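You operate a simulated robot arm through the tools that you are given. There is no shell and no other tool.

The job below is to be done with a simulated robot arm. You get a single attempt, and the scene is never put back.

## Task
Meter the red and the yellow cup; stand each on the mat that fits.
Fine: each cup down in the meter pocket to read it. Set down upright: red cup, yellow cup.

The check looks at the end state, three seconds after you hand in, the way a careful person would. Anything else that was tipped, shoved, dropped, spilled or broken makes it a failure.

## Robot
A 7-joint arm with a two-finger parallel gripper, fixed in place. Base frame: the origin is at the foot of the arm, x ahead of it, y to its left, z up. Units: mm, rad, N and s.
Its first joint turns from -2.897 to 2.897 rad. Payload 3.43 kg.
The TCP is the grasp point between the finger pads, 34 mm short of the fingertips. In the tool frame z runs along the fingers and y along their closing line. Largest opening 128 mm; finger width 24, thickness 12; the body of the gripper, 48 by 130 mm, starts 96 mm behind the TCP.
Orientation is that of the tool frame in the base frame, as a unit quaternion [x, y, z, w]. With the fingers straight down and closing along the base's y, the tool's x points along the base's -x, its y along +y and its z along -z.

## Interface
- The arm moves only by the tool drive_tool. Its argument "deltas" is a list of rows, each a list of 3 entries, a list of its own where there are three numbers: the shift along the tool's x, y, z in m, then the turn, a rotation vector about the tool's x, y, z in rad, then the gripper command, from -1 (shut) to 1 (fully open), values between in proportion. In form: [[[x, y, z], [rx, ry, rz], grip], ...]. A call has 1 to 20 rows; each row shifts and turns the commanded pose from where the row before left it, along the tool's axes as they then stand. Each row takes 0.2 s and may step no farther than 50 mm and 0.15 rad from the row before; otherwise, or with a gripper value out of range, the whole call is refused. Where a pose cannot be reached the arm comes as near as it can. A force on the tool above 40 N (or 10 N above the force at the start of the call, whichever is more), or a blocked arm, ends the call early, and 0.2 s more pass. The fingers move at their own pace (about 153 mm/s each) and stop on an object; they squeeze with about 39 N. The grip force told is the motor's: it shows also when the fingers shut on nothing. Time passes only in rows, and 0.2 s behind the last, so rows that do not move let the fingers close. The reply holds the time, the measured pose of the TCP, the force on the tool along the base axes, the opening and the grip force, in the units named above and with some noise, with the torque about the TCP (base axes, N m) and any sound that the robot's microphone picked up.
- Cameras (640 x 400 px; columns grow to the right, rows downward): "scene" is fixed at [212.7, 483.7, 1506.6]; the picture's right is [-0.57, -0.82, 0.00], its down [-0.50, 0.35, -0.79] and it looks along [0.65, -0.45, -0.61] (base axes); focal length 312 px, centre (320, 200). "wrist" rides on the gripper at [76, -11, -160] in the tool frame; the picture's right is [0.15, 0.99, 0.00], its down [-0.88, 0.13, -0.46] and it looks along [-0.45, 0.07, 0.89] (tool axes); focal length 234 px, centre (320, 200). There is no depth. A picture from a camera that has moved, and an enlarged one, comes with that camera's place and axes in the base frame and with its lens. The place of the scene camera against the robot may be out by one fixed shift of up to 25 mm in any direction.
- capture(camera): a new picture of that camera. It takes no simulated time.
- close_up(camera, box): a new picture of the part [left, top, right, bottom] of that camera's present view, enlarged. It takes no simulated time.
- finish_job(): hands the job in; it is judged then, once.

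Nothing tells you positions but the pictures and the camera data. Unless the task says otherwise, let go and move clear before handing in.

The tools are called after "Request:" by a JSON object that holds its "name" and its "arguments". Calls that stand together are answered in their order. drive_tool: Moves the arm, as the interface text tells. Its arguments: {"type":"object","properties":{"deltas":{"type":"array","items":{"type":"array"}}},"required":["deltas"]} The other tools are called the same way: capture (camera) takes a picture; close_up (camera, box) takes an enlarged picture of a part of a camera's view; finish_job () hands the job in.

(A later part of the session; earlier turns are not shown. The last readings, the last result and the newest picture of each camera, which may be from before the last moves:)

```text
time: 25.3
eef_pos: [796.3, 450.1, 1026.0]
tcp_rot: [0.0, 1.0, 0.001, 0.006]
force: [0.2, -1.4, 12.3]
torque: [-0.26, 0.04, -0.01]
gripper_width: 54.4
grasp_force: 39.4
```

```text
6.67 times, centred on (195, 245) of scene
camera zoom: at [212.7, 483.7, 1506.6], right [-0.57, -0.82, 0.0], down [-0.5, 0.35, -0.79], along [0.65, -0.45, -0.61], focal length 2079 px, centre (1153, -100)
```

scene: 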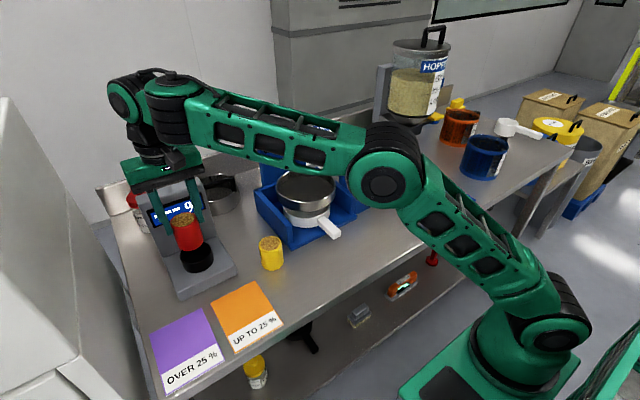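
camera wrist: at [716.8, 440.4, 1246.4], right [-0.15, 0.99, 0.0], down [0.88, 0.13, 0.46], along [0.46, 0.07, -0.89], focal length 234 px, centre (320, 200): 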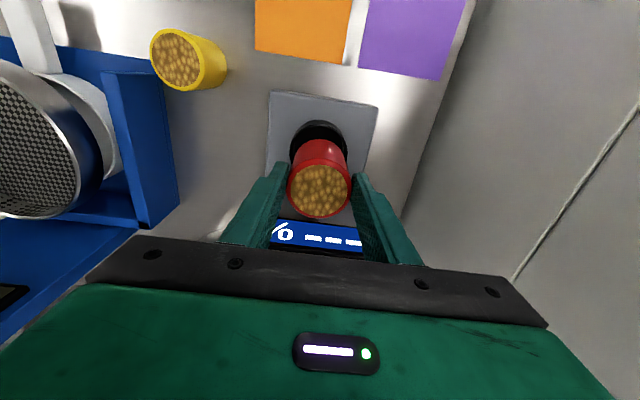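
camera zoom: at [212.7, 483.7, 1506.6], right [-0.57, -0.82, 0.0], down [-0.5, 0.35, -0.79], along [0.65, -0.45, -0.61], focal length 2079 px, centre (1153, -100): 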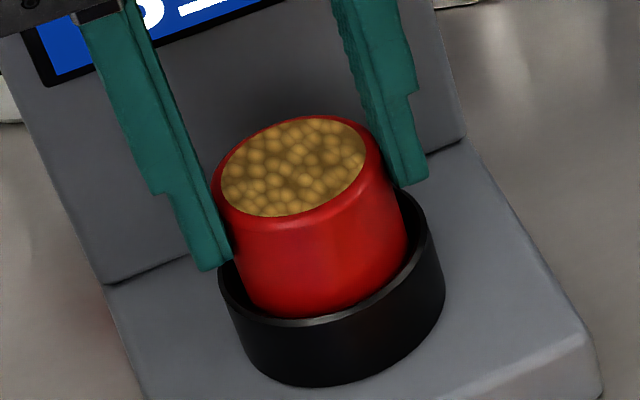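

Request:
{"name": "close_up", "arguments": {"camera": "scene", "box": [130, 180, 240, 280]}}

Request:
{"name": "close_up", "arguments": {"camera": "wrist", "box": [255, 100, 395, 260]}}

```text
4.00 times, centred on (185, 230) of scene
camera zoom: at [212.7, 483.7, 1506.6], right [-0.57, -0.82, 0.0], down [-0.5, 0.35, -0.79], along [0.65, -0.45, -0.61], focal length 1248 px, centre (860, 80)
```

zoom: 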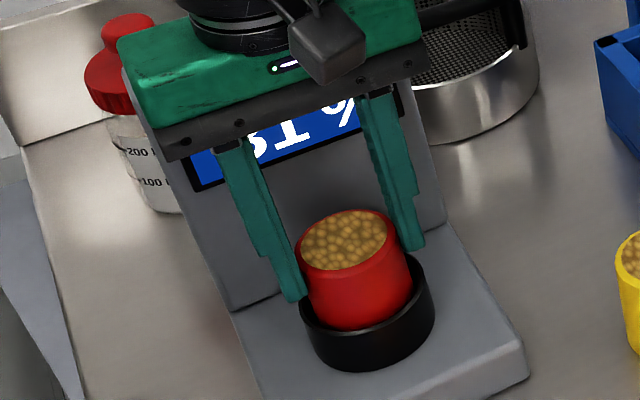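

```text
2.50 times, centred on (325, 180) of wrist
camera zoom: at [716.2, 438.5, 1184.2], right [-0.15, 0.99, 0.0], down [0.88, 0.13, 0.47], along [0.46, 0.07, -0.89], focal length 585 px, centre (308, 250)
```

zoom: 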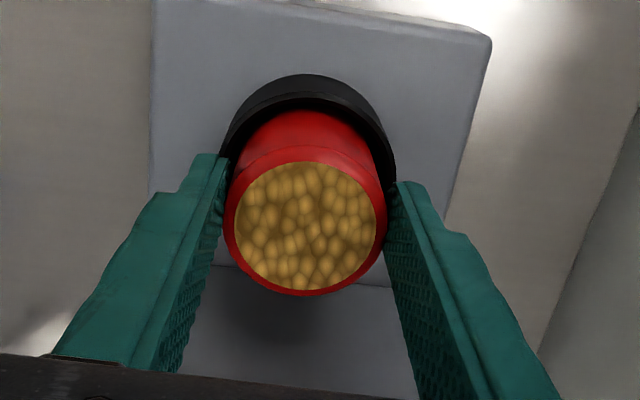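

The meter now reads something like "31 %" behind the gripper. I'll release the cup and rise to read the display clearly.

Request:
{"name": "drive_tool", "arguments": {"deltas": [[[0, 0, -0.002], [0, 0, 0], -1], [[0, 0, 0], [0, 0, 0], -1]]}}

```text
time: 25.9
eef_pos: [795.8, 449.2, 1025.8]
tcp_rot: [0.0, 1.0, -0.001, 0.005]
force: [-0.2, 0.6, 1.4]
torque: [0.06, -0.07, 0.03]
gripper_width: 54.4
grasp_force: 39.0
```

Request:
{"name": "drive_tool", "arguments": {"deltas": [[[0, 0, 0], [0, 0, 0], 0.3], [[0, 0, 0], [0, 0, 0], 0.6], [[0, 0, 0], [0, 0, 0], 0.6], [[0, 0, -0.015], [0, 0, 0], 0.6], [[0, 0, -0.025], [0, 0, 0], 0.6], [[0.015, -0.005, -0.02], [0, 0, 0], 0.6], [[0.025, -0.01, 0], [0, 0, 0], 0.6], [[0.025, -0.01, 0], [0, 0, 0], 0.6], [[0, 0, 0], [0, 0, 0], 0.6]]}}

Request:
{"name": "capture", "arguments": {"camera": "scene"}}

Request:
{"name": "close_up", "arguments": {"camera": "scene", "box": [130, 170, 240, 290]}}

Request:
{"name": "capture", "arguments": {"camera": "wrist"}}

```text
time: 27.9
eef_pos: [729.0, 425.4, 1085.6]
tcp_rot: [0.0, 1.0, 0.0, 0.005]
force: [-0.1, 0.1, -0.1]
torque: [0.01, 0.04, 0.02]
gripper_width: 102.5
grasp_force: 0.2
```

```text
taken
```

scene: 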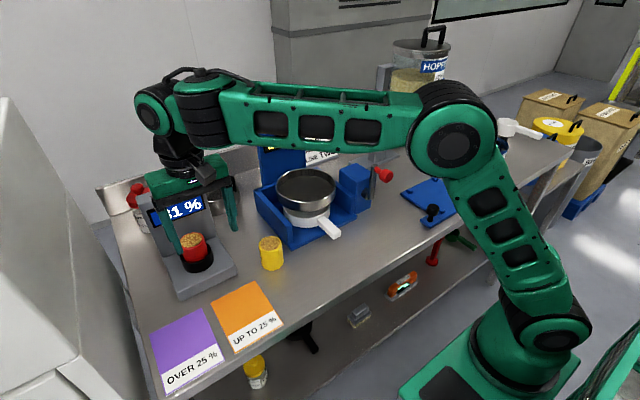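

```text
3.33 times, centred on (185, 230) of scene
camera zoom: at [212.7, 483.7, 1506.6], right [-0.57, -0.82, 0.0], down [-0.5, 0.35, -0.79], along [0.65, -0.45, -0.61], focal length 1040 px, centre (770, 100)
```

zoom: 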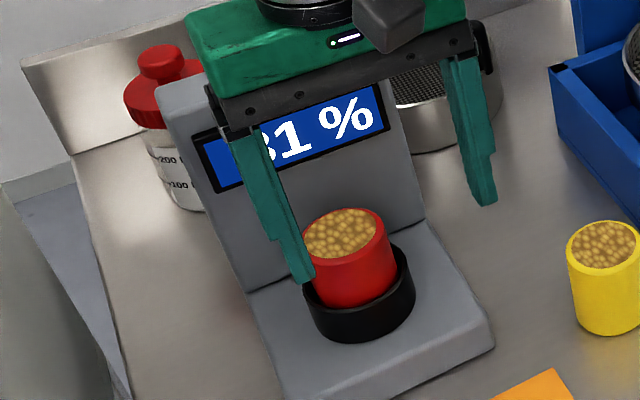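

```text
taken
camera wrist: at [650.5, 414.0, 1244.7], right [-0.15, 0.99, 0.0], down [0.88, 0.13, 0.46], along [0.46, 0.07, -0.89], focal length 234 px, centre (320, 200)
```

wrist: 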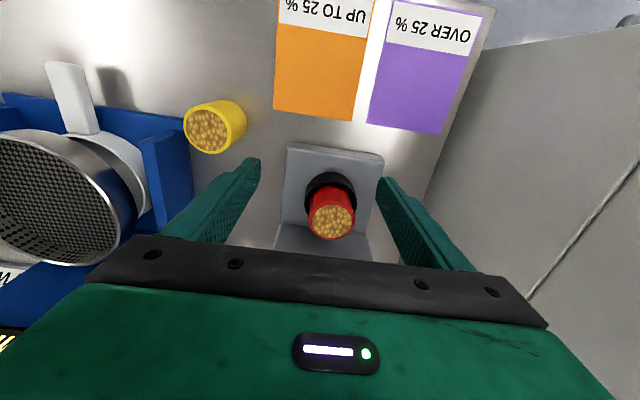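

The left digit is still hidden by a finger; I'll step the hand aside.

Request:
{"name": "drive_tool", "arguments": {"deltas": [[[0.03, -0.02, 0], [0, 0, 0], 0.6], [[0.03, -0.02, 0], [0, 0, 0], 0.6], [[0.02, -0.02, 0], [0, 0, 0], 0.6], [[0, 0, 0], [0, 0, 0], 0.6]]}}

Request:
{"name": "close_up", "arguments": {"camera": "scene", "box": [130, 170, 240, 290]}}

Request:
{"name": "capture", "arguments": {"camera": "scene"}}

```text
time: 28.9
eef_pos: [651.2, 364.1, 1082.4]
tcp_rot: [0.0, 1.0, 0.0, 0.004]
force: [0.0, 0.3, -0.2]
torque: [0.02, -0.02, 0.02]
gripper_width: 102.6
grasp_force: 0.1
```

```text
3.33 times, centred on (185, 230) of scene
camera zoom: at [212.7, 483.7, 1506.6], right [-0.57, -0.82, 0.0], down [-0.5, 0.35, -0.79], along [0.65, -0.45, -0.61], focal length 1040 px, centre (770, 100)
```

zoom: 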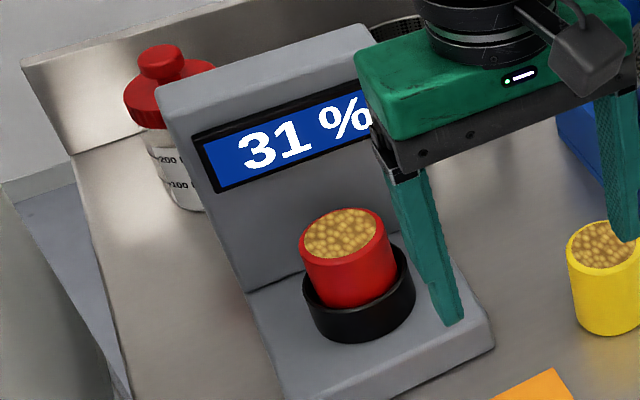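

```text
taken
```

scene: 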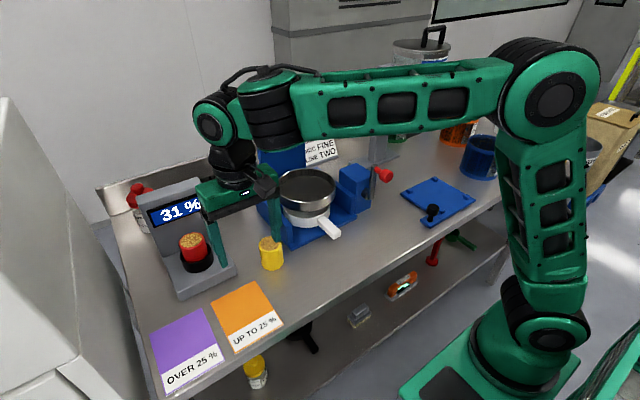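

Red reads a clear 31 %, so it goes on the purple "OVER 25 %" mat. I'll go back to regrip it.

Request:
{"name": "drive_tool", "arguments": {"deltas": [[[-0.0289, 0.017, 0], [0, 0, 0], 0.8], [[-0.0289, 0.017, 0], [0, 0, 0], 0.8], [[-0.0289, 0.017, 0], [0, 0, 0], 0.8], [[-0.0289, 0.017, 0], [0, 0, 0], 0.8], [[-0.0289, 0.017, 0], [0, 0, 0], 0.8], [[0, 0, 0], [0, 0, 0], 0.8], [[0, 0, 0], [0, 0, 0], 0.8]]}}

Request:
{"name": "capture", "arguments": {"camera": "wrist"}}

```text
time: 30.5
eef_pos: [794.5, 451.7, 1085.9]
tcp_rot: [0.0, 1.0, 0.0, 0.004]
force: [0.4, 0.3, 0.2]
torque: [0.0, -0.02, 0.01]
gripper_width: 115.2
grasp_force: 0.2
```

```text
taken
camera wrist: at [715.7, 438.4, 1244.5], right [-0.15, 0.99, 0.0], down [0.88, 0.13, 0.46], along [0.46, 0.07, -0.89], focal length 234 px, centre (320, 200)
```

wrist: 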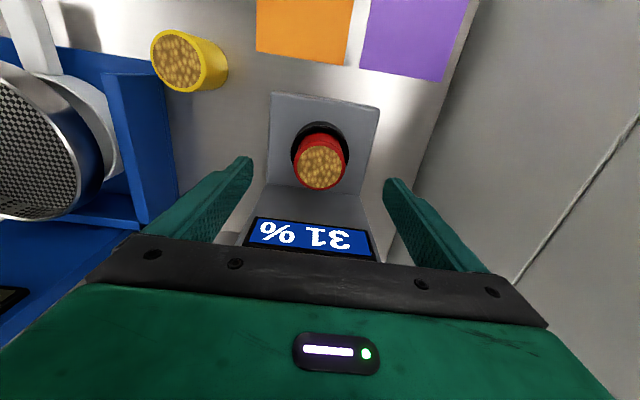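

Request:
{"name": "drive_tool", "arguments": {"deltas": [[[-0.001, -0.001, 0.02], [0, 0, 0], 0.8], [[0, 0, 0.02], [0, 0, 0], 0.8], [[0, 0, 0.018], [0, 0, 0], 0.8], [[0, 0, 0], [0, 0, 0], 0.8], [[0, 0, 0], [0, 0, 0], -1], [[0, 0, 0], [0, 0, 0], -1], [[0, 0, 0], [0, 0, 0], -1]]}}

Request:
{"name": "close_up", "arguments": {"camera": "wrist", "box": [240, 100, 400, 240]}}

```text
time: 32.1
eef_pos: [796.0, 447.7, 1029.7]
tcp_rot: [0.0, 1.0, 0.0, 0.004]
force: [0.2, 0.3, 0.4]
torque: [0.04, -0.07, 0.0]
gripper_width: 54.3
grasp_force: 39.1
```

```text
2.86 times, centred on (320, 170) of wrist
camera zoom: at [716.8, 437.1, 1187.6], right [-0.15, 0.99, 0.0], down [0.88, 0.13, 0.46], along [0.46, 0.07, -0.89], focal length 669 px, centre (320, 286)
```

zoom: 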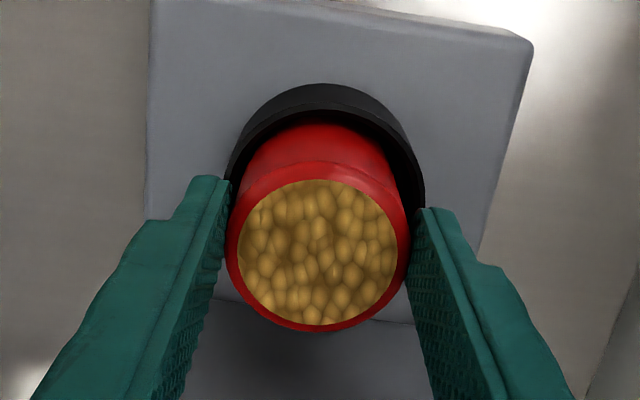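

Gripped. Before carrying to the purple mat, I want to know how close the grey cabinet at the left end stands, so I'll look at that side.

Request:
{"name": "close_up", "arguments": {"camera": "scene", "box": [0, 80, 220, 400]}}

Request:
{"name": "capture", "arguments": {"camera": "wrist"}}

```text
1.25 times, centred on (110, 240) of scene
camera zoom: at [212.7, 483.7, 1506.6], right [-0.57, -0.82, 0.0], down [-0.5, 0.35, -0.79], along [0.65, -0.45, -0.61], focal length 390 px, centre (582, 150)
```

zoom: 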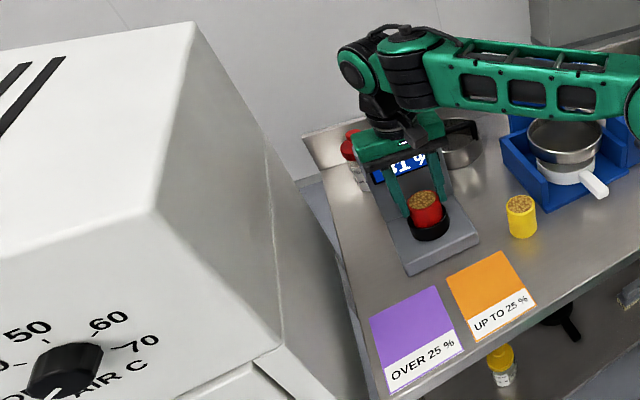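

```text
taken
camera wrist: at [716.8, 437.1, 1187.6], right [-0.15, 0.99, 0.0], down [0.88, 0.13, 0.46], along [0.46, 0.07, -0.89], focal length 234 px, centre (320, 200)
```

wrist: 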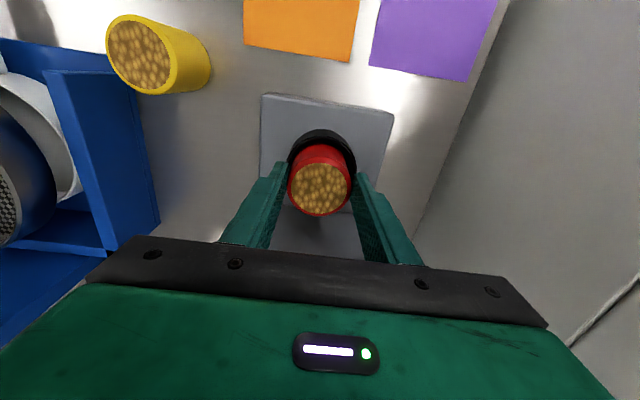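

The cabinet's tall side face is at about y ≈ 646, so placing at y ≈ 528 leaves good clearance. I'll lift the cup out, draw it back toward me, then move it over the purple mat.

Request:
{"name": "drive_tool", "arguments": {"deltas": [[[0, 0, -0.004], [0, 0, 0], -1], [[0, 0, -0.008], [0, 0, 0], -1], [[0, 0, -0.012], [0, 0, 0], -1], [[0, 0, -0.015], [0, 0, 0], -1], [[0, 0, -0.015], [0, 0, 0], -1], [[0, 0, 0], [0, 0, 0], -1]]}}

Request:
{"name": "close_up", "arguments": {"camera": "scene", "box": [130, 170, 240, 290]}}

```text
time: 33.5
eef_pos: [797.2, 448.5, 1082.7]
tcp_rot: [0.0, 1.0, 0.0, 0.005]
force: [-1.6, -0.2, -1.6]
torque: [0.02, 0.04, 0.01]
gripper_width: 54.2
grasp_force: 38.7
```

```text
3.33 times, centred on (185, 230) of scene
camera zoom: at [212.7, 483.7, 1506.6], right [-0.57, -0.82, 0.0], down [-0.5, 0.35, -0.79], along [0.65, -0.45, -0.61], focal length 1040 px, centre (770, 100)
```

zoom: 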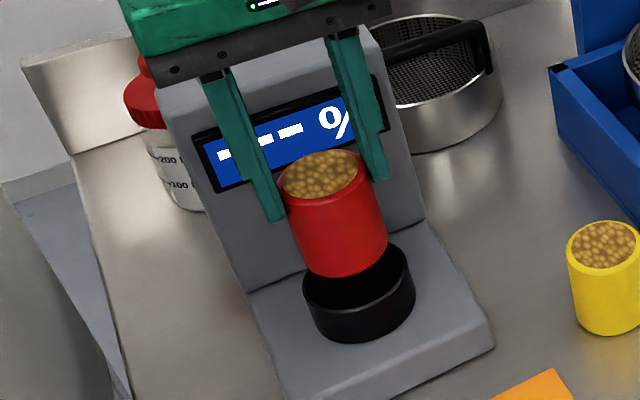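

Clear of the pocket. Now over to the purple mat.

Request:
{"name": "drive_tool", "arguments": {"deltas": [[[0.008, 0, 0], [0, 0, 0], -1], [[0.0157, 0, 0], [0, 0, 0], -1], [[0.0157, 0.004, 0], [0, 0, 0], -1], [[0.0157, 0.01, 0], [0, 0, 0], -1], [[0.0157, 0.011, 0], [0, 0, 0], -1], [[0.0157, 0.011, 0], [0, 0, 0], -1], [[0.0157, 0.011, 0], [0, 0, 0], -1], [[0.0157, 0.011, 0], [0, 0, 0], -1], [[0.0157, 0.011, 0], [0, 0, 0], -1], [[0.0157, 0.007, 0], [0, 0, 0], -1], [[0.0157, 0.004, 0], [0, 0, 0], -1], [[0, 0, 0.01], [0, 0, 0], -1], [[0, 0, 0.015], [0, 0, 0], -1], [[0, 0, 0.015], [0, 0, 0], -1], [[0, 0, 0.01], [0, 0, 0], -1], [[0, 0, 0], [0, 0, 0], -1], [[0, 0, 0], [0, 0, 0], -1]]}}

Request:
{"name": "capture", "arguments": {"camera": "wrist"}}

Request:
{"name": "capture", "arguments": {"camera": "scene"}}

```text
time: 37.1
eef_pos: [630.5, 528.5, 1030.4]
tcp_rot: [0.001, 1.0, 0.0, 0.004]
force: [-0.1, 0.1, -0.4]
torque: [-0.02, 0.06, -0.02]
gripper_width: 54.3
grasp_force: 38.6
```

```text
taken
camera wrist: at [552.1, 517.7, 1189.0], right [-0.15, 0.99, 0.0], down [0.88, 0.13, 0.46], along [0.46, 0.07, -0.89], focal length 234 px, centre (320, 200)
```

wrist: 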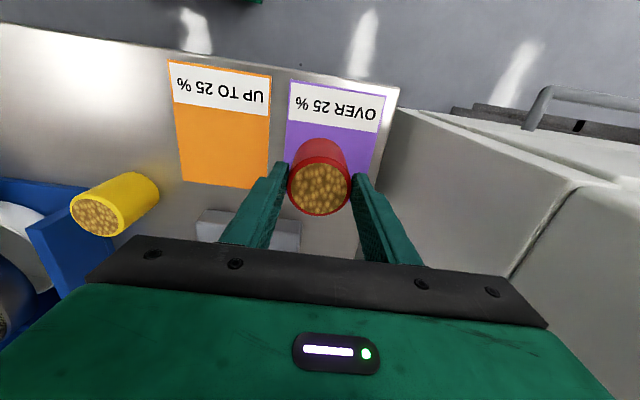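

```text
taken
```

scene: 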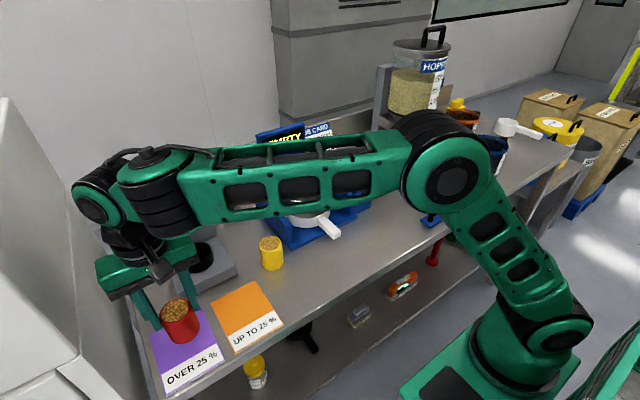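

Request:
{"name": "close_up", "arguments": {"camera": "wrist", "box": [160, 50, 420, 220]}}

Request:
{"name": "close_up", "arguments": {"camera": "scene", "box": [100, 260, 300, 400]}}

```text
2.35 times, centred on (290, 135) of wrist
camera zoom: at [552.1, 517.7, 1189.0], right [-0.15, 0.99, 0.0], down [0.88, 0.13, 0.46], along [0.46, 0.07, -0.89], focal length 551 px, centre (391, 353)
```

zoom: 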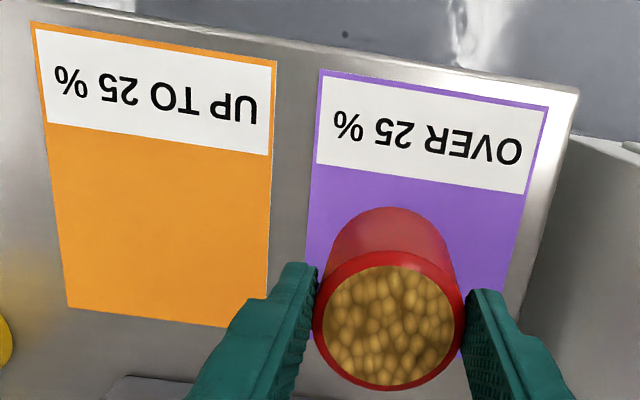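

```text
2.86 times, centred on (200, 330) of scene
camera zoom: at [212.7, 483.7, 1506.6], right [-0.57, -0.82, 0.0], down [-0.5, 0.35, -0.79], along [0.65, -0.45, -0.61], focal length 891 px, centre (663, -171)
```

zoom: 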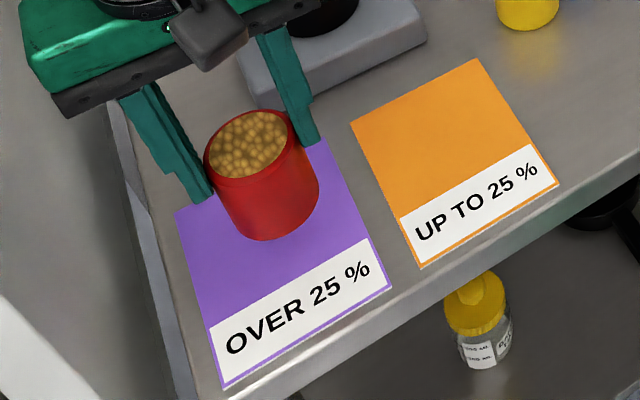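

With parallax the table comes out at z ≈ 902 and the purple mat centred near (628, 540). I'll shift 10 mm left, then lower gently to contact.

Request:
{"name": "drive_tool", "arguments": {"deltas": [[[-0.001, 0.005, 0], [0, 0, 0], -1], [[-0.001, 0.0055, 0], [0, 0, 0], -1], [[0, 0, 0.01], [0, 0, 0], -1], [[0, 0, 0.01], [0, 0, 0], -1], [[0, 0, 0.008], [0, 0, 0], -1], [[0, 0, 0], [0, 0, 0], -1], [[0, 0, 0.003], [0, 0, 0], -1], [[0, 0, 0.003], [0, 0, 0], -1], [[0, 0, 0], [0, 0, 0], -1]]}}

Request:
{"name": "close_up", "arguments": {"camera": "scene", "box": [100, 260, 300, 400]}}

```text
time: 39.1
eef_pos: [632.9, 537.9, 995.7]
tcp_rot: [0.0, 1.0, 0.0, 0.005]
force: [0.3, 0.7, -0.8]
torque: [0.01, 0.01, -0.03]
gripper_width: 54.2
grasp_force: 39.1
```

```text
2.86 times, centred on (200, 330) of scene
camera zoom: at [212.7, 483.7, 1506.6], right [-0.57, -0.82, 0.0], down [-0.5, 0.35, -0.79], along [0.65, -0.45, -0.61], focal length 891 px, centre (663, -171)
```

zoom: 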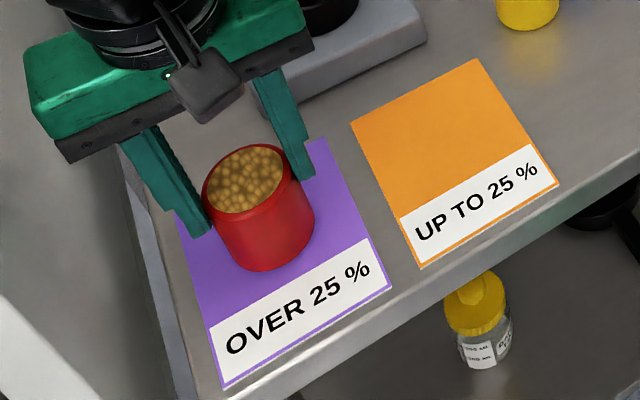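

Request:
{"name": "drive_tool", "arguments": {"deltas": [[[0, 0, 0.002], [0, 0, 0], -1], [[0, 0, 0.002], [0, 0, 0], -1], [[0, 0, 0], [0, 0, 0], -1]]}}

```text
time: 39.9
eef_pos: [633.4, 538.4, 993.4]
tcp_rot: [-0.001, 1.0, -0.001, 0.004]
force: [0.3, -0.2, -1.5]
torque: [0.0, 0.0, -0.01]
gripper_width: 54.2
grasp_force: 39.3
```

Request:
{"name": "drive_tool", "arguments": {"deltas": [[[0, 0, 0.0015], [0, 0, 0], -1], [[0, 0, 0.0015], [0, 0, 0], -1], [[0, 0, 0], [0, 0, 0], -1]]}}

```text
time: 40.7
eef_pos: [633.2, 538.6, 989.8]
tcp_rot: [0.001, 1.0, 0.001, 0.005]
force: [-0.3, -0.5, 7.8]
torque: [-0.21, 0.02, -0.01]
gripper_width: 54.1
grasp_force: 39.1
```

Contact with the mat. I'll ease off, open, and rise straight up.

Request:
{"name": "drive_tool", "arguments": {"deltas": [[[0, 0, -0.001], [0, 0, 0], -1], [[0, 0, 0], [0, 0, 0], 0.1], [[0, 0, 0], [0, 0, 0], 0.5], [[0, 0, 0], [0, 0, 0], 0.5], [[0, 0, -0.015], [0, 0, 0], 0.5], [[0, 0, -0.03], [0, 0, 0], 0.5], [[0, 0, -0.04], [0, 0, 0], 0.5], [[0, 0, -0.03], [0, 0, 0], 0.5], [[0, 0, 0], [0, 0, 0], 0.5]]}}

Request:
{"name": "capture", "arguments": {"camera": "wrist"}}

Request:
{"name": "close_up", "arguments": {"camera": "scene", "box": [100, 220, 310, 400]}}

```text
time: 42.7
eef_pos: [629.9, 541.1, 1107.0]
tcp_rot: [0.0, 1.0, 0.0, 0.005]
force: [0.6, 0.9, 0.6]
torque: [0.02, -0.05, 0.0]
gripper_width: 96.1
grasp_force: 0.1
```

```text
taken
camera wrist: at [551.6, 529.9, 1265.0], right [-0.15, 0.99, 0.0], down [0.88, 0.13, 0.46], along [0.46, 0.07, -0.89], focal length 234 px, centre (320, 200)
```

wrist: 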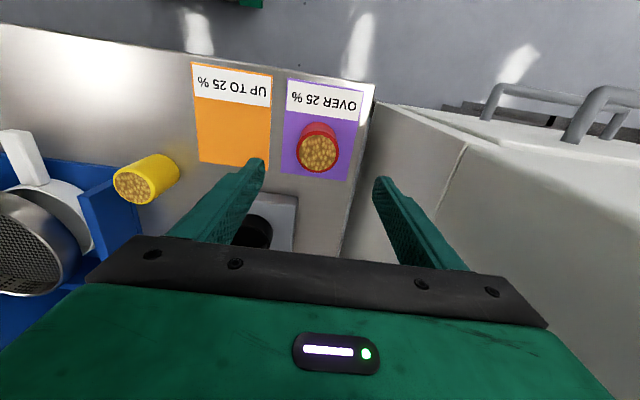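

```text
2.22 times, centred on (205, 310) of scene
camera zoom: at [212.7, 483.7, 1506.6], right [-0.57, -0.82, 0.0], down [-0.5, 0.35, -0.79], along [0.65, -0.45, -0.61], focal length 693 px, centre (576, -44)
```

zoom: 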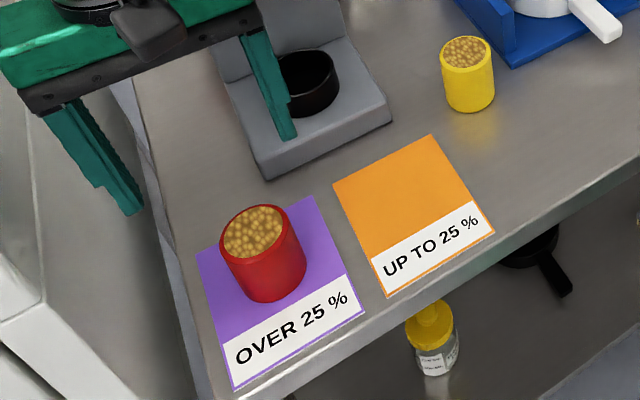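

Red stands upright on the purple mat. Next is the yellow cup, near (720, 293); I'll move above it for a better look.

Request:
{"name": "drive_tool", "arguments": {"deltas": [[[-0.011, -0.031, 0], [0, 0, 0], 1], [[-0.011, -0.031, 0], [0, 0, 0], 1], [[-0.011, -0.031, 0], [0, 0, 0], 1], [[-0.011, -0.031, 0], [0, 0, 0], 1], [[-0.011, -0.031, 0], [0, 0, 0], 1], [[-0.011, -0.031, 0], [0, 0, 0], 1], [[-0.011, -0.031, 0], [0, 0, 0], 1], [[-0.011, -0.031, 0], [0, 0, 0], 1], [[0, 0, 0], [0, 0, 0], 1], [[0, 0, 0], [0, 0, 0], 1]]}}

Request:
{"name": "close_up", "arguments": {"camera": "wrist", "box": [260, 80, 400, 220]}}

Request:
{"name": "capture", "arguments": {"camera": "wrist"}}

Request:
{"name": "capture", "arguments": {"camera": "scene"}}

```text
time: 44.9
eef_pos: [721.0, 289.4, 1104.7]
tcp_rot: [0.0, 1.0, 0.0, 0.005]
force: [0.3, 0.2, -0.1]
torque: [-0.01, 0.01, -0.01]
gripper_width: 128.1
grasp_force: 0.0
```

```text
2.86 times, centred on (330, 150) of wrist
camera zoom: at [641.5, 278.0, 1264.3], right [-0.15, 0.99, 0.0], down [0.88, 0.13, 0.46], along [0.46, 0.07, -0.89], focal length 669 px, centre (291, 343)
```

zoom: 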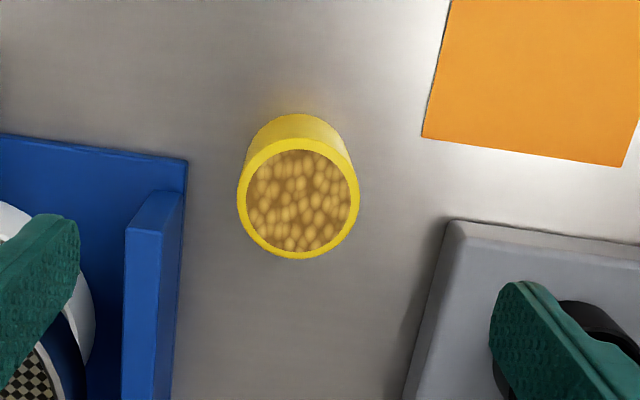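

```text
taken
camera wrist: at [641.5, 278.0, 1264.3], right [-0.15, 0.99, 0.0], down [0.88, 0.13, 0.46], along [0.46, 0.07, -0.89], focal length 234 px, centre (320, 200)
```

wrist: 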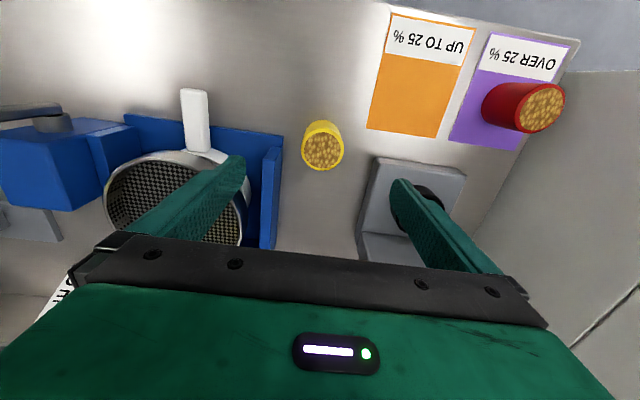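

```text
taken
```

scene: 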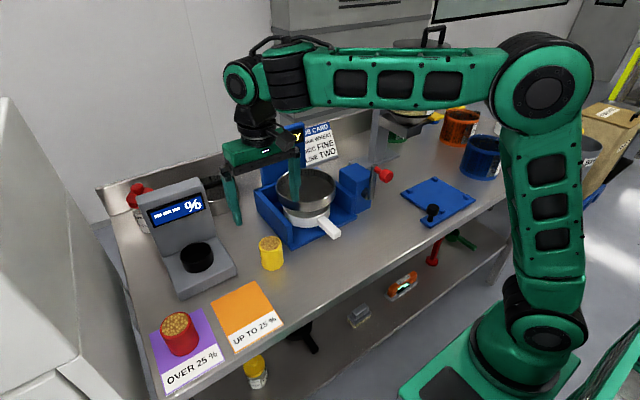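

Yellow cup located at (723.5, 293.5), rim z ≈ 968, similar in size to the red. The blue tray's wall is close on its −y side (y ≈ 235), so I'll narrow the opening to about 74 mm before going down.

Request:
{"name": "drive_tool", "arguments": {"deltas": [[[-0.002, 0.004, 0], [0, 0, 0], 0.156], [[0, 0, 0.01], [0, 0, 0], 0.156], [[0, 0, 0.025], [0, 0, 0], 0.156], [[0, 0, 0.025], [0, 0, 0], 0.156], [[0, 0, 0.015], [0, 0, 0], 0.156], [[0, 0, 0], [0, 0, 0], 0.156], [[0, 0, 0], [0, 0, 0], 0.156]]}}

Request:
{"name": "close_up", "arguments": {"camera": "wrist", "box": [230, 100, 400, 240]}}

Request:
{"name": "close_up", "arguments": {"camera": "scene", "box": [210, 130, 350, 290]}}

```text
time: 46.5
eef_pos: [723.1, 295.5, 1029.9]
tcp_rot: [0.0, 1.0, 0.0, 0.004]
force: [1.0, -0.1, 0.5]
torque: [0.01, -0.02, 0.01]
gripper_width: 73.8
grasp_force: 0.0
```

```text
2.86 times, centred on (315, 170) of wrist
camera zoom: at [643.2, 283.2, 1189.3], right [-0.15, 0.99, 0.0], down [0.88, 0.13, 0.46], along [0.46, 0.07, -0.89], focal length 669 px, centre (334, 286)
```

zoom: 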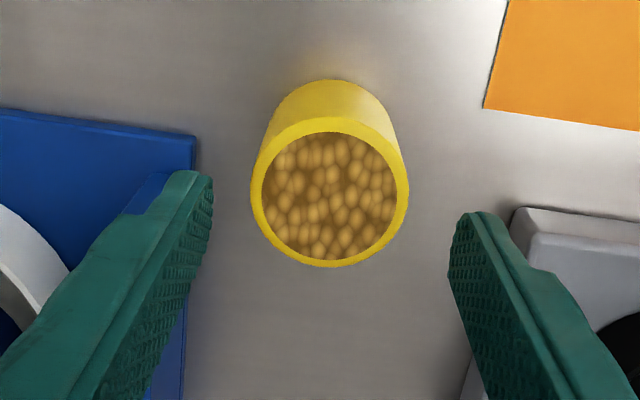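

```text
2.50 times, centred on (280, 210) of scene
camera zoom: at [212.7, 483.7, 1506.6], right [-0.57, -0.82, 0.0], down [-0.5, 0.35, -0.79], along [0.65, -0.45, -0.61], focal length 780 px, centre (420, 175)
```

zoom: 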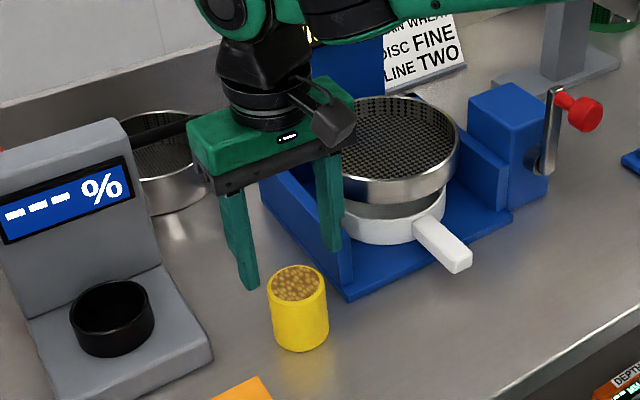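

Centred over the yellow cup with clearance to the tray. Going down and closing.

Request:
{"name": "drive_tool", "arguments": {"deltas": [[[0, -0.001, 0.01], [0, 0, 0], 0.156], [[0, 0, 0.015], [0, 0, 0], 0.156], [[0, 0, 0.012], [0, 0, 0], 0.156], [[0, 0, 0.008], [0, 0, 0], 0.156], [[0, 0, 0], [0, 0, 0], 0.156], [[0, 0, 0], [0, 0, 0], -1], [[0, 0, 0], [0, 0, 0], -1], [[0, 0, 0], [0, 0, 0], -1]]}}

Request:
{"name": "close_up", "arguments": {"camera": "wrist", "box": [230, 100, 400, 240]}}

Request:
{"name": "close_up", "arguments": {"camera": "scene", "box": [210, 150, 350, 300]}}

```text
time: 48.3
eef_pos: [722.0, 292.2, 987.4]
tcp_rot: [0.0, 1.0, 0.0, 0.005]
force: [-0.9, -0.1, -0.6]
torque: [-0.02, -0.01, -0.02]
gripper_width: 54.5
grasp_force: 39.3
```

```text
2.86 times, centred on (315, 170) of wrist
camera zoom: at [643.7, 281.9, 1145.7], right [-0.15, 0.99, 0.0], down [0.88, 0.13, 0.46], along [0.46, 0.07, -0.89], focal length 669 px, centre (334, 286)
```

zoom: 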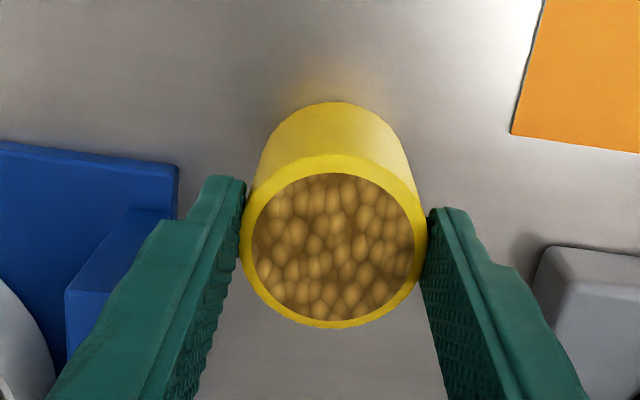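

```text
2.67 times, centred on (280, 225) of scene
camera zoom: at [212.7, 483.7, 1506.6], right [-0.57, -0.82, 0.0], down [-0.5, 0.35, -0.79], along [0.65, -0.45, -0.61], focal length 832 px, centre (427, 133)
```

zoom: 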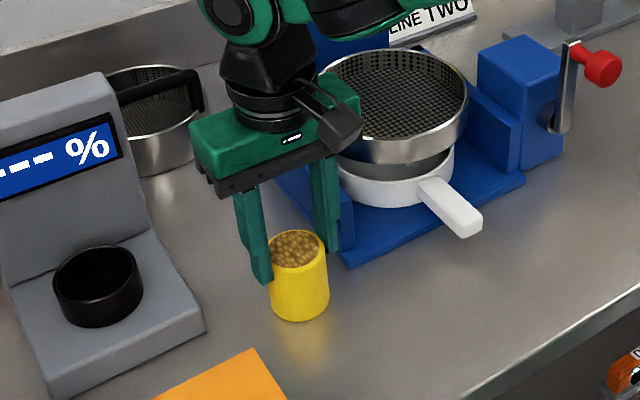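

Yellow is gripped. Lifting, and then moving over to the pocket.

Request:
{"name": "drive_tool", "arguments": {"deltas": [[[0, 0, -0.005], [0, 0, 0], -1], [[0, 0, -0.01], [0, 0, 0], -1], [[0, 0, -0.015], [0, 0, 0], -1], [[0, 0, -0.02], [0, 0, 0], -1], [[0, 0, -0.02], [0, 0, 0], -1], [[0, 0, -0.02], [0, 0, 0], -1], [[0, 0, -0.01], [0, 0, 0], -1], [[0, 0, 0], [0, 0, 0], -1]]}}

Request:
{"name": "close_up", "arguments": {"camera": "scene", "box": [210, 110, 350, 300]}}

```text
time: 50.1
eef_pos: [721.8, 293.5, 1086.9]
tcp_rot: [0.0, 1.0, 0.0, 0.004]
force: [-0.9, -0.2, -0.7]
torque: [-0.01, -0.01, 0.02]
gripper_width: 54.5
grasp_force: 39.3
```

```text
2.11 times, centred on (280, 205) of scene
camera zoom: at [212.7, 483.7, 1506.6], right [-0.57, -0.82, 0.0], down [-0.5, 0.35, -0.79], along [0.65, -0.45, -0.61], focal length 657 px, centre (404, 190)
```

zoom: 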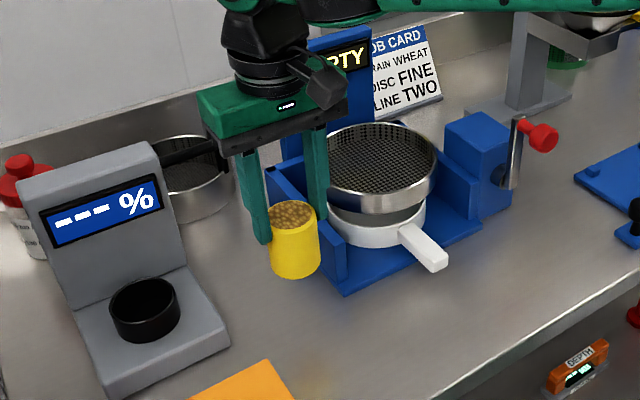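

Request:
{"name": "drive_tool", "arguments": {"deltas": [[[-0.0035, 0.007, 0], [0, 0, 0], -1], [[-0.0069, 0.0142, 0], [0, 0, 0], -1], [[-0.0069, 0.0142, 0], [0, 0, 0], -1], [[-0.0069, 0.0142, 0], [0, 0, 0], -1], [[-0.0069, 0.0142, 0], [0, 0, 0], -1], [[-0.0069, 0.0142, 0], [0, 0, 0], -1], [[-0.0069, 0.0142, 0], [0, 0, 0], -1], [[-0.0069, 0.0142, 0], [0, 0, 0], -1], [[-0.0069, 0.0142, 0], [0, 0, 0], -1], [[-0.0069, 0.0142, 0], [0, 0, 0], -1], [[-0.0069, 0.0142, 0], [0, 0, 0], -1], [[-0.0035, 0.007, 0], [0, 0, 0], -1], [[0, 0, 0], [0, 0, 0], -1], [[0, 0, 0.01], [0, 0, 0], -1], [[0, 0, 0.012], [0, 0, 0], -1], [[0, 0, 0.006], [0, 0, 0], -1], [[0, 0, 0], [0, 0, 0], -1], [[0, 0, 0], [0, 0, 0], -1]]}}

Request:
{"name": "close_up", "arguments": {"camera": "scene", "box": [170, 215, 220, 275]}}

Request:
{"name": "close_up", "arguments": {"camera": "wrist", "box": [295, 110, 365, 180]}}

```text
time: 53.9
eef_pos: [799.0, 450.2, 1058.9]
tcp_rot: [0.0, 1.0, -0.001, 0.005]
force: [0.3, 0.4, -1.6]
torque: [0.01, 0.02, -0.01]
gripper_width: 54.2
grasp_force: 38.7
```

```text
6.67 times, centred on (195, 245) of scene
camera zoom: at [212.7, 483.7, 1506.6], right [-0.57, -0.82, 0.0], down [-0.5, 0.35, -0.79], along [0.65, -0.45, -0.61], focal length 2079 px, centre (1153, -100)
```

zoom: 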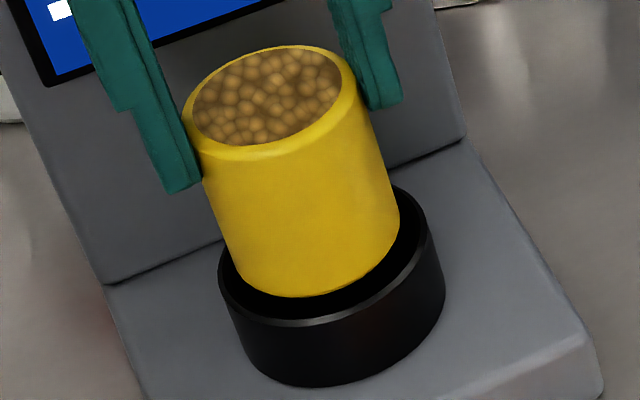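

```text
5.71 times, centred on (330, 145) of wrist
camera zoom: at [720.4, 438.9, 1217.9], right [-0.15, 0.99, 0.0], down [0.88, 0.13, 0.46], along [0.46, 0.07, -0.89], focal length 1338 px, centre (263, 514)
```

zoom: 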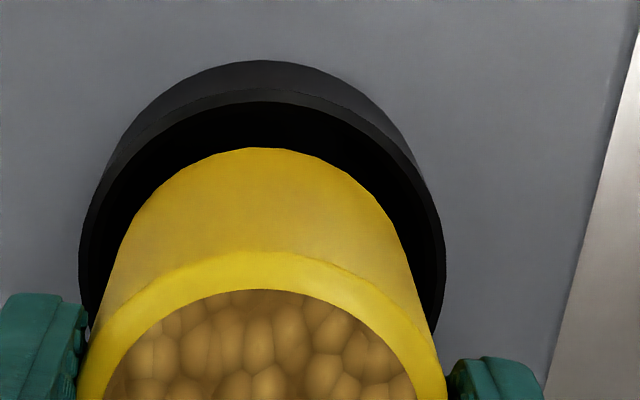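

The alignment matches the successful red insertion almost exactly. Lowering into the pocket.

Request:
{"name": "drive_tool", "arguments": {"deltas": [[[0.0005, 0, 0.004], [0, 0, 0], -1], [[0, 0, 0.004], [0, 0, 0], -1], [[0, 0, 0.004], [0, 0, 0], -1], [[0, 0, 0.004], [0, 0, 0], -1], [[0, 0, 0.004], [0, 0, 0], -1], [[0, 0, 0.004], [0, 0, 0], -1], [[0, 0, 0.004], [0, 0, 0], -1], [[0, 0, 0.003], [0, 0, 0], -1], [[0, 0, 0], [0, 0, 0], -1]]}}

Request:
{"name": "close_up", "arguments": {"camera": "scene", "box": [130, 180, 240, 280]}}

```text
time: 55.9
eef_pos: [798.2, 449.9, 1029.5]
tcp_rot: [0.0, 1.0, 0.0, 0.004]
force: [-0.1, 0.3, -1.3]
torque: [-0.04, 0.01, -0.06]
gripper_width: 54.3
grasp_force: 39.1
```

```text
4.00 times, centred on (185, 230) of scene
camera zoom: at [212.7, 483.7, 1506.6], right [-0.57, -0.82, 0.0], down [-0.5, 0.35, -0.79], along [0.65, -0.45, -0.61], focal length 1248 px, centre (860, 80)
```

zoom: 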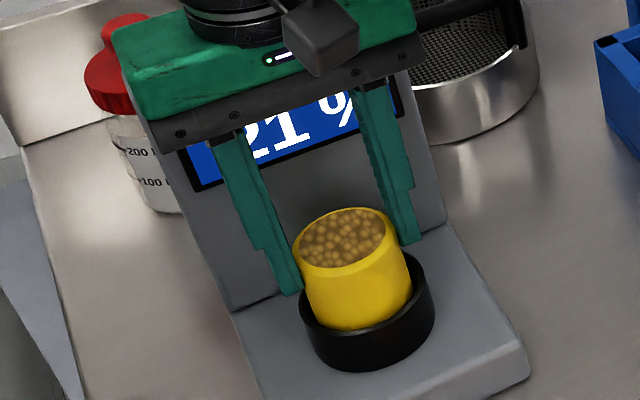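

It already shows something like "21 %". I'll bring the cup fully to the pocket floor, release, and step aside to read it properly.

Request:
{"name": "drive_tool", "arguments": {"deltas": [[[0, 0, 0.002], [0, 0, 0], -1], [[0, 0, 0.0015], [0, 0, 0], -1], [[0, 0, 0], [0, 0, 0], -1]]}}

```text
time: 56.7
eef_pos: [798.2, 449.9, 1027.4]
tcp_rot: [0.0, 1.0, 0.002, 0.005]
force: [-0.9, 0.0, 15.6]
torque: [-0.14, 0.2, 0.01]
gripper_width: 54.3
grasp_force: 39.1
```

Request:
{"name": "drive_tool", "arguments": {"deltas": [[[0, 0, -0.0018], [0, 0, 0], -1], [[0, 0, 0], [0, 0, 0], 0.2], [[0, 0, 0], [0, 0, 0], 0.6], [[0, 0, 0], [0, 0, 0], 0.6], [[0, 0, -0.015], [0, 0, 0], 0.6], [[0, 0, -0.025], [0, 0, 0], 0.6], [[0.015, -0.005, -0.018], [0, 0, 0], 0.6], [[0.03, -0.015, 0], [0, 0, 0], 0.6], [[0.03, -0.02, 0], [0, 0, 0], 0.6], [[0.03, -0.02, 0], [0, 0, 0], 0.6], [[0.03, -0.02, 0], [0, 0, 0], 0.6], [[0.01, -0.005, 0], [0, 0, 0], 0.6], [[0, 0, 0], [0, 0, 0], 0.6]]}}

Request:
{"name": "close_up", "arguments": {"camera": "scene", "box": [130, 170, 240, 290]}}

```text
time: 59.5
eef_pos: [652.0, 363.8, 1082.3]
tcp_rot: [0.0, 1.0, 0.0, 0.004]
force: [0.1, 0.5, -0.4]
torque: [-0.01, 0.0, -0.02]
gripper_width: 102.4
grasp_force: 0.1
```

```text
3.33 times, centred on (185, 230) of scene
camera zoom: at [212.7, 483.7, 1506.6], right [-0.57, -0.82, 0.0], down [-0.5, 0.35, -0.79], along [0.65, -0.45, -0.61], focal length 1040 px, centre (770, 100)
```

zoom: 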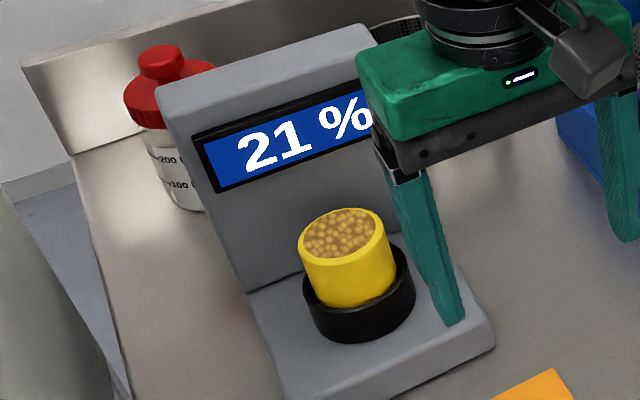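

Yellow reads 21 %, so it goes on the orange "UP TO 25 %" mat. Returning to grip it.

Request:
{"name": "drive_tool", "arguments": {"deltas": [[[-0.029, 0.017, 0], [0, 0, 0], 0.8], [[-0.029, 0.017, 0], [0, 0, 0], 0.8], [[-0.029, 0.017, 0], [0, 0, 0], 0.8], [[-0.029, 0.017, 0], [0, 0, 0], 0.8], [[-0.029, 0.017, 0], [0, 0, 0], 0.8], [[0, 0, 0], [0, 0, 0], 0.8], [[0, 0, 0], [0, 0, 0], 0.8]]}}

Request:
{"name": "capture", "arguments": {"camera": "wrist"}}

```text
time: 61.1
eef_pos: [798.2, 448.7, 1086.3]
tcp_rot: [-0.001, 1.0, -0.001, 0.004]
force: [0.3, -0.8, 0.0]
torque: [-0.03, 0.02, 0.04]
gripper_width: 115.4
grasp_force: 0.1
```

```text
taken
camera wrist: at [719.9, 437.5, 1244.5], right [-0.15, 0.99, 0.0], down [0.88, 0.13, 0.46], along [0.46, 0.07, -0.89], focal length 234 px, centre (320, 200)
```

wrist: 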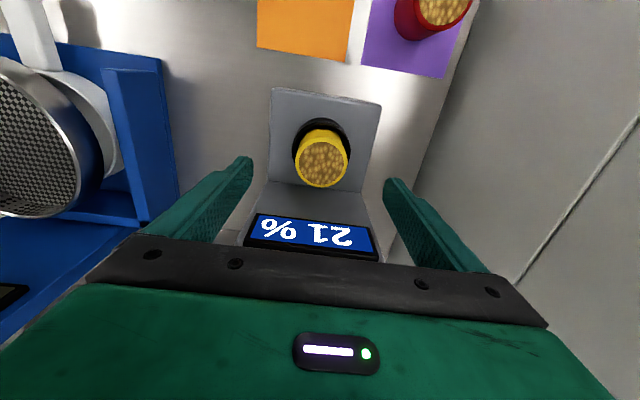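

Request:
{"name": "drive_tool", "arguments": {"deltas": [[[0, 0.001, 0.02], [0, 0, 0], 0.8], [[0, 0, 0.02], [0, 0, 0], 0.8], [[0, 0, 0.019], [0, 0, 0], 0.8], [[0, 0, 0], [0, 0, 0], 0.8], [[0, 0, 0], [0, 0, 0], -1], [[0, 0, 0], [0, 0, 0], -1], [[0, 0, 0], [0, 0, 0], -1]]}}

Request:
{"name": "close_up", "arguments": {"camera": "wrist", "box": [240, 100, 400, 240]}}

```text
time: 62.7
eef_pos: [799.5, 451.4, 1024.9]
tcp_rot: [0.0, 1.0, 0.0, 0.005]
force: [0.3, 0.4, -0.3]
torque: [0.05, -0.01, -0.04]
gripper_width: 54.6
grasp_force: 39.1
```

```text
2.86 times, centred on (320, 170) of wrist
camera zoom: at [719.9, 440.3, 1183.9], right [-0.15, 0.99, 0.0], down [0.88, 0.13, 0.46], along [0.46, 0.07, -0.89], focal length 669 px, centre (320, 286)
```

zoom: 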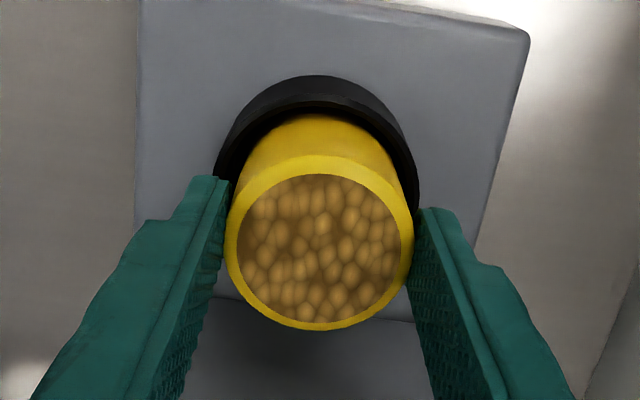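

Gripped. Lifting and carrying to the orange mat, centred near (630, 411).

Request:
{"name": "drive_tool", "arguments": {"deltas": [[[0, 0, -0.004], [0, 0, 0], -1], [[0, 0, -0.008], [0, 0, 0], -1], [[0, 0, -0.012], [0, 0, 0], -1], [[0, 0, -0.017], [0, 0, 0], -1], [[0, 0, -0.017], [0, 0, 0], -1], [[0, 0, 0], [0, 0, 0], -1], [[0.008, -0.002, 0], [0, 0, 0], -1], [[0.0155, -0.0036, 0], [0, 0, 0], -1], [[0.0155, -0.0036, 0], [0, 0, 0], -1], [[0.0155, -0.0036, 0], [0, 0, 0], -1], [[0.0155, -0.0036, 0], [0, 0, 0], -1], [[0.0155, -0.0036, 0], [0, 0, 0], -1], [[0.0155, -0.0036, 0], [0, 0, 0], -1], [[0.0155, -0.0036, 0], [0, 0, 0], -1], [[0.0155, -0.0036, 0], [0, 0, 0], -1], [[0.0155, -0.0036, 0], [0, 0, 0], -1], [[0.0155, -0.0036, 0], [0, 0, 0], -1], [[0.006, -0.002, 0], [0, 0, 0], -1], [[0, 0, 0], [0, 0, 0], -1], [[0, 0, 0], [0, 0, 0], -1]]}}

Request:
{"name": "close_up", "arguments": {"camera": "wrist", "box": [220, 50, 480, 220]}}

Request:
{"name": "capture", "arguments": {"camera": "scene"}}

```text
time: 66.9
eef_pos: [629.7, 411.1, 1082.1]
tcp_rot: [-0.001, 1.0, -0.001, 0.005]
force: [-0.1, -1.1, -0.7]
torque: [0.04, 0.01, -0.02]
gripper_width: 54.3
grasp_force: 39.0
```

```text
2.35 times, centred on (350, 135) of wrist
camera zoom: at [550.1, 399.9, 1240.6], right [-0.15, 0.99, 0.0], down [0.88, 0.13, 0.46], along [0.46, 0.07, -0.89], focal length 551 px, centre (249, 353)
```

zoom: 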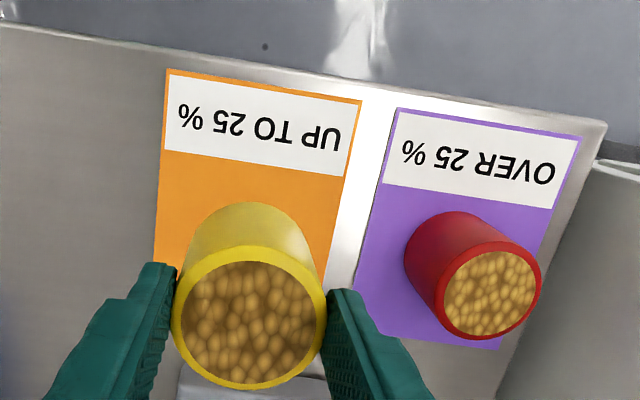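

```text
taken
```

scene: 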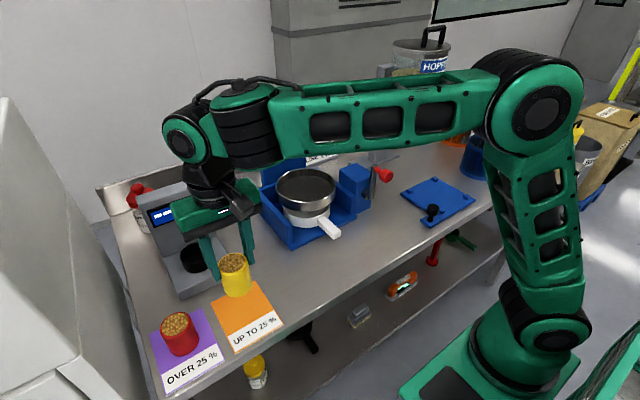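

Well centred on the orange mat. Lowering, and slowly near the end.

Request:
{"name": "drive_tool", "arguments": {"deltas": [[[0, 0, 0.01], [0, 0, 0], -1], [[0, 0, 0.02], [0, 0, 0], -1], [[0, 0, 0.02], [0, 0, 0], -1], [[0, 0, 0.018], [0, 0, 0], -1], [[0, 0, 0.01], [0, 0, 0], -1], [[0, 0, 0.006], [0, 0, 0], -1], [[0, 0, 0], [0, 0, 0], -1], [[0, 0, 0.003], [0, 0, 0], -1], [[0, 0, 0.002], [0, 0, 0], -1], [[0, 0, 0], [0, 0, 0], -1]]}}

Request:
{"name": "close_up", "arguments": {"camera": "scene", "box": [100, 220, 310, 400]}}

```text
time: 69.1
eef_pos: [630.1, 411.9, 992.5]
tcp_rot: [0.0, 1.0, 0.0, 0.004]
force: [-0.6, 0.4, -0.8]
torque: [0.0, 0.02, -0.01]
gripper_width: 54.1
grasp_force: 39.1
```

```text
2.22 times, centred on (205, 310) of scene
camera zoom: at [212.7, 483.7, 1506.6], right [-0.57, -0.82, 0.0], down [-0.5, 0.35, -0.79], along [0.65, -0.45, -0.61], focal length 693 px, centre (576, -44)
```

zoom: 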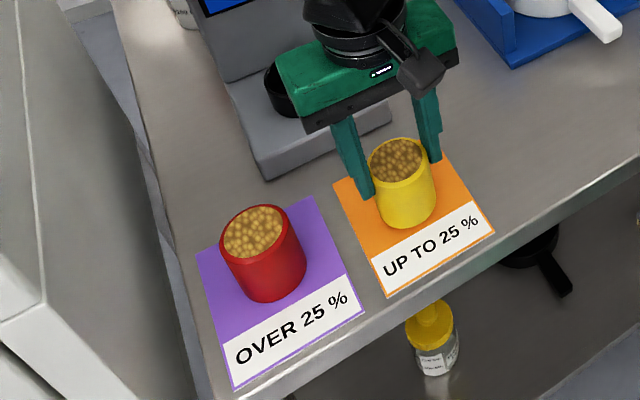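

Request:
{"name": "drive_tool", "arguments": {"deltas": [[[0, 0, 0.002], [0, 0, 0], -1], [[0, 0, 0.0015], [0, 0, 0], -1], [[0, 0, 0.0015], [0, 0, 0], -1], [[0, 0, 0], [0, 0, 0], -1]]}}

```text
time: 70.1
eef_pos: [629.5, 410.8, 987.0]
tcp_rot: [0.0, 1.0, 0.0, 0.005]
force: [-1.1, -1.0, 4.1]
torque: [0.12, 0.11, 0.0]
gripper_width: 54.3
grasp_force: 39.4
```

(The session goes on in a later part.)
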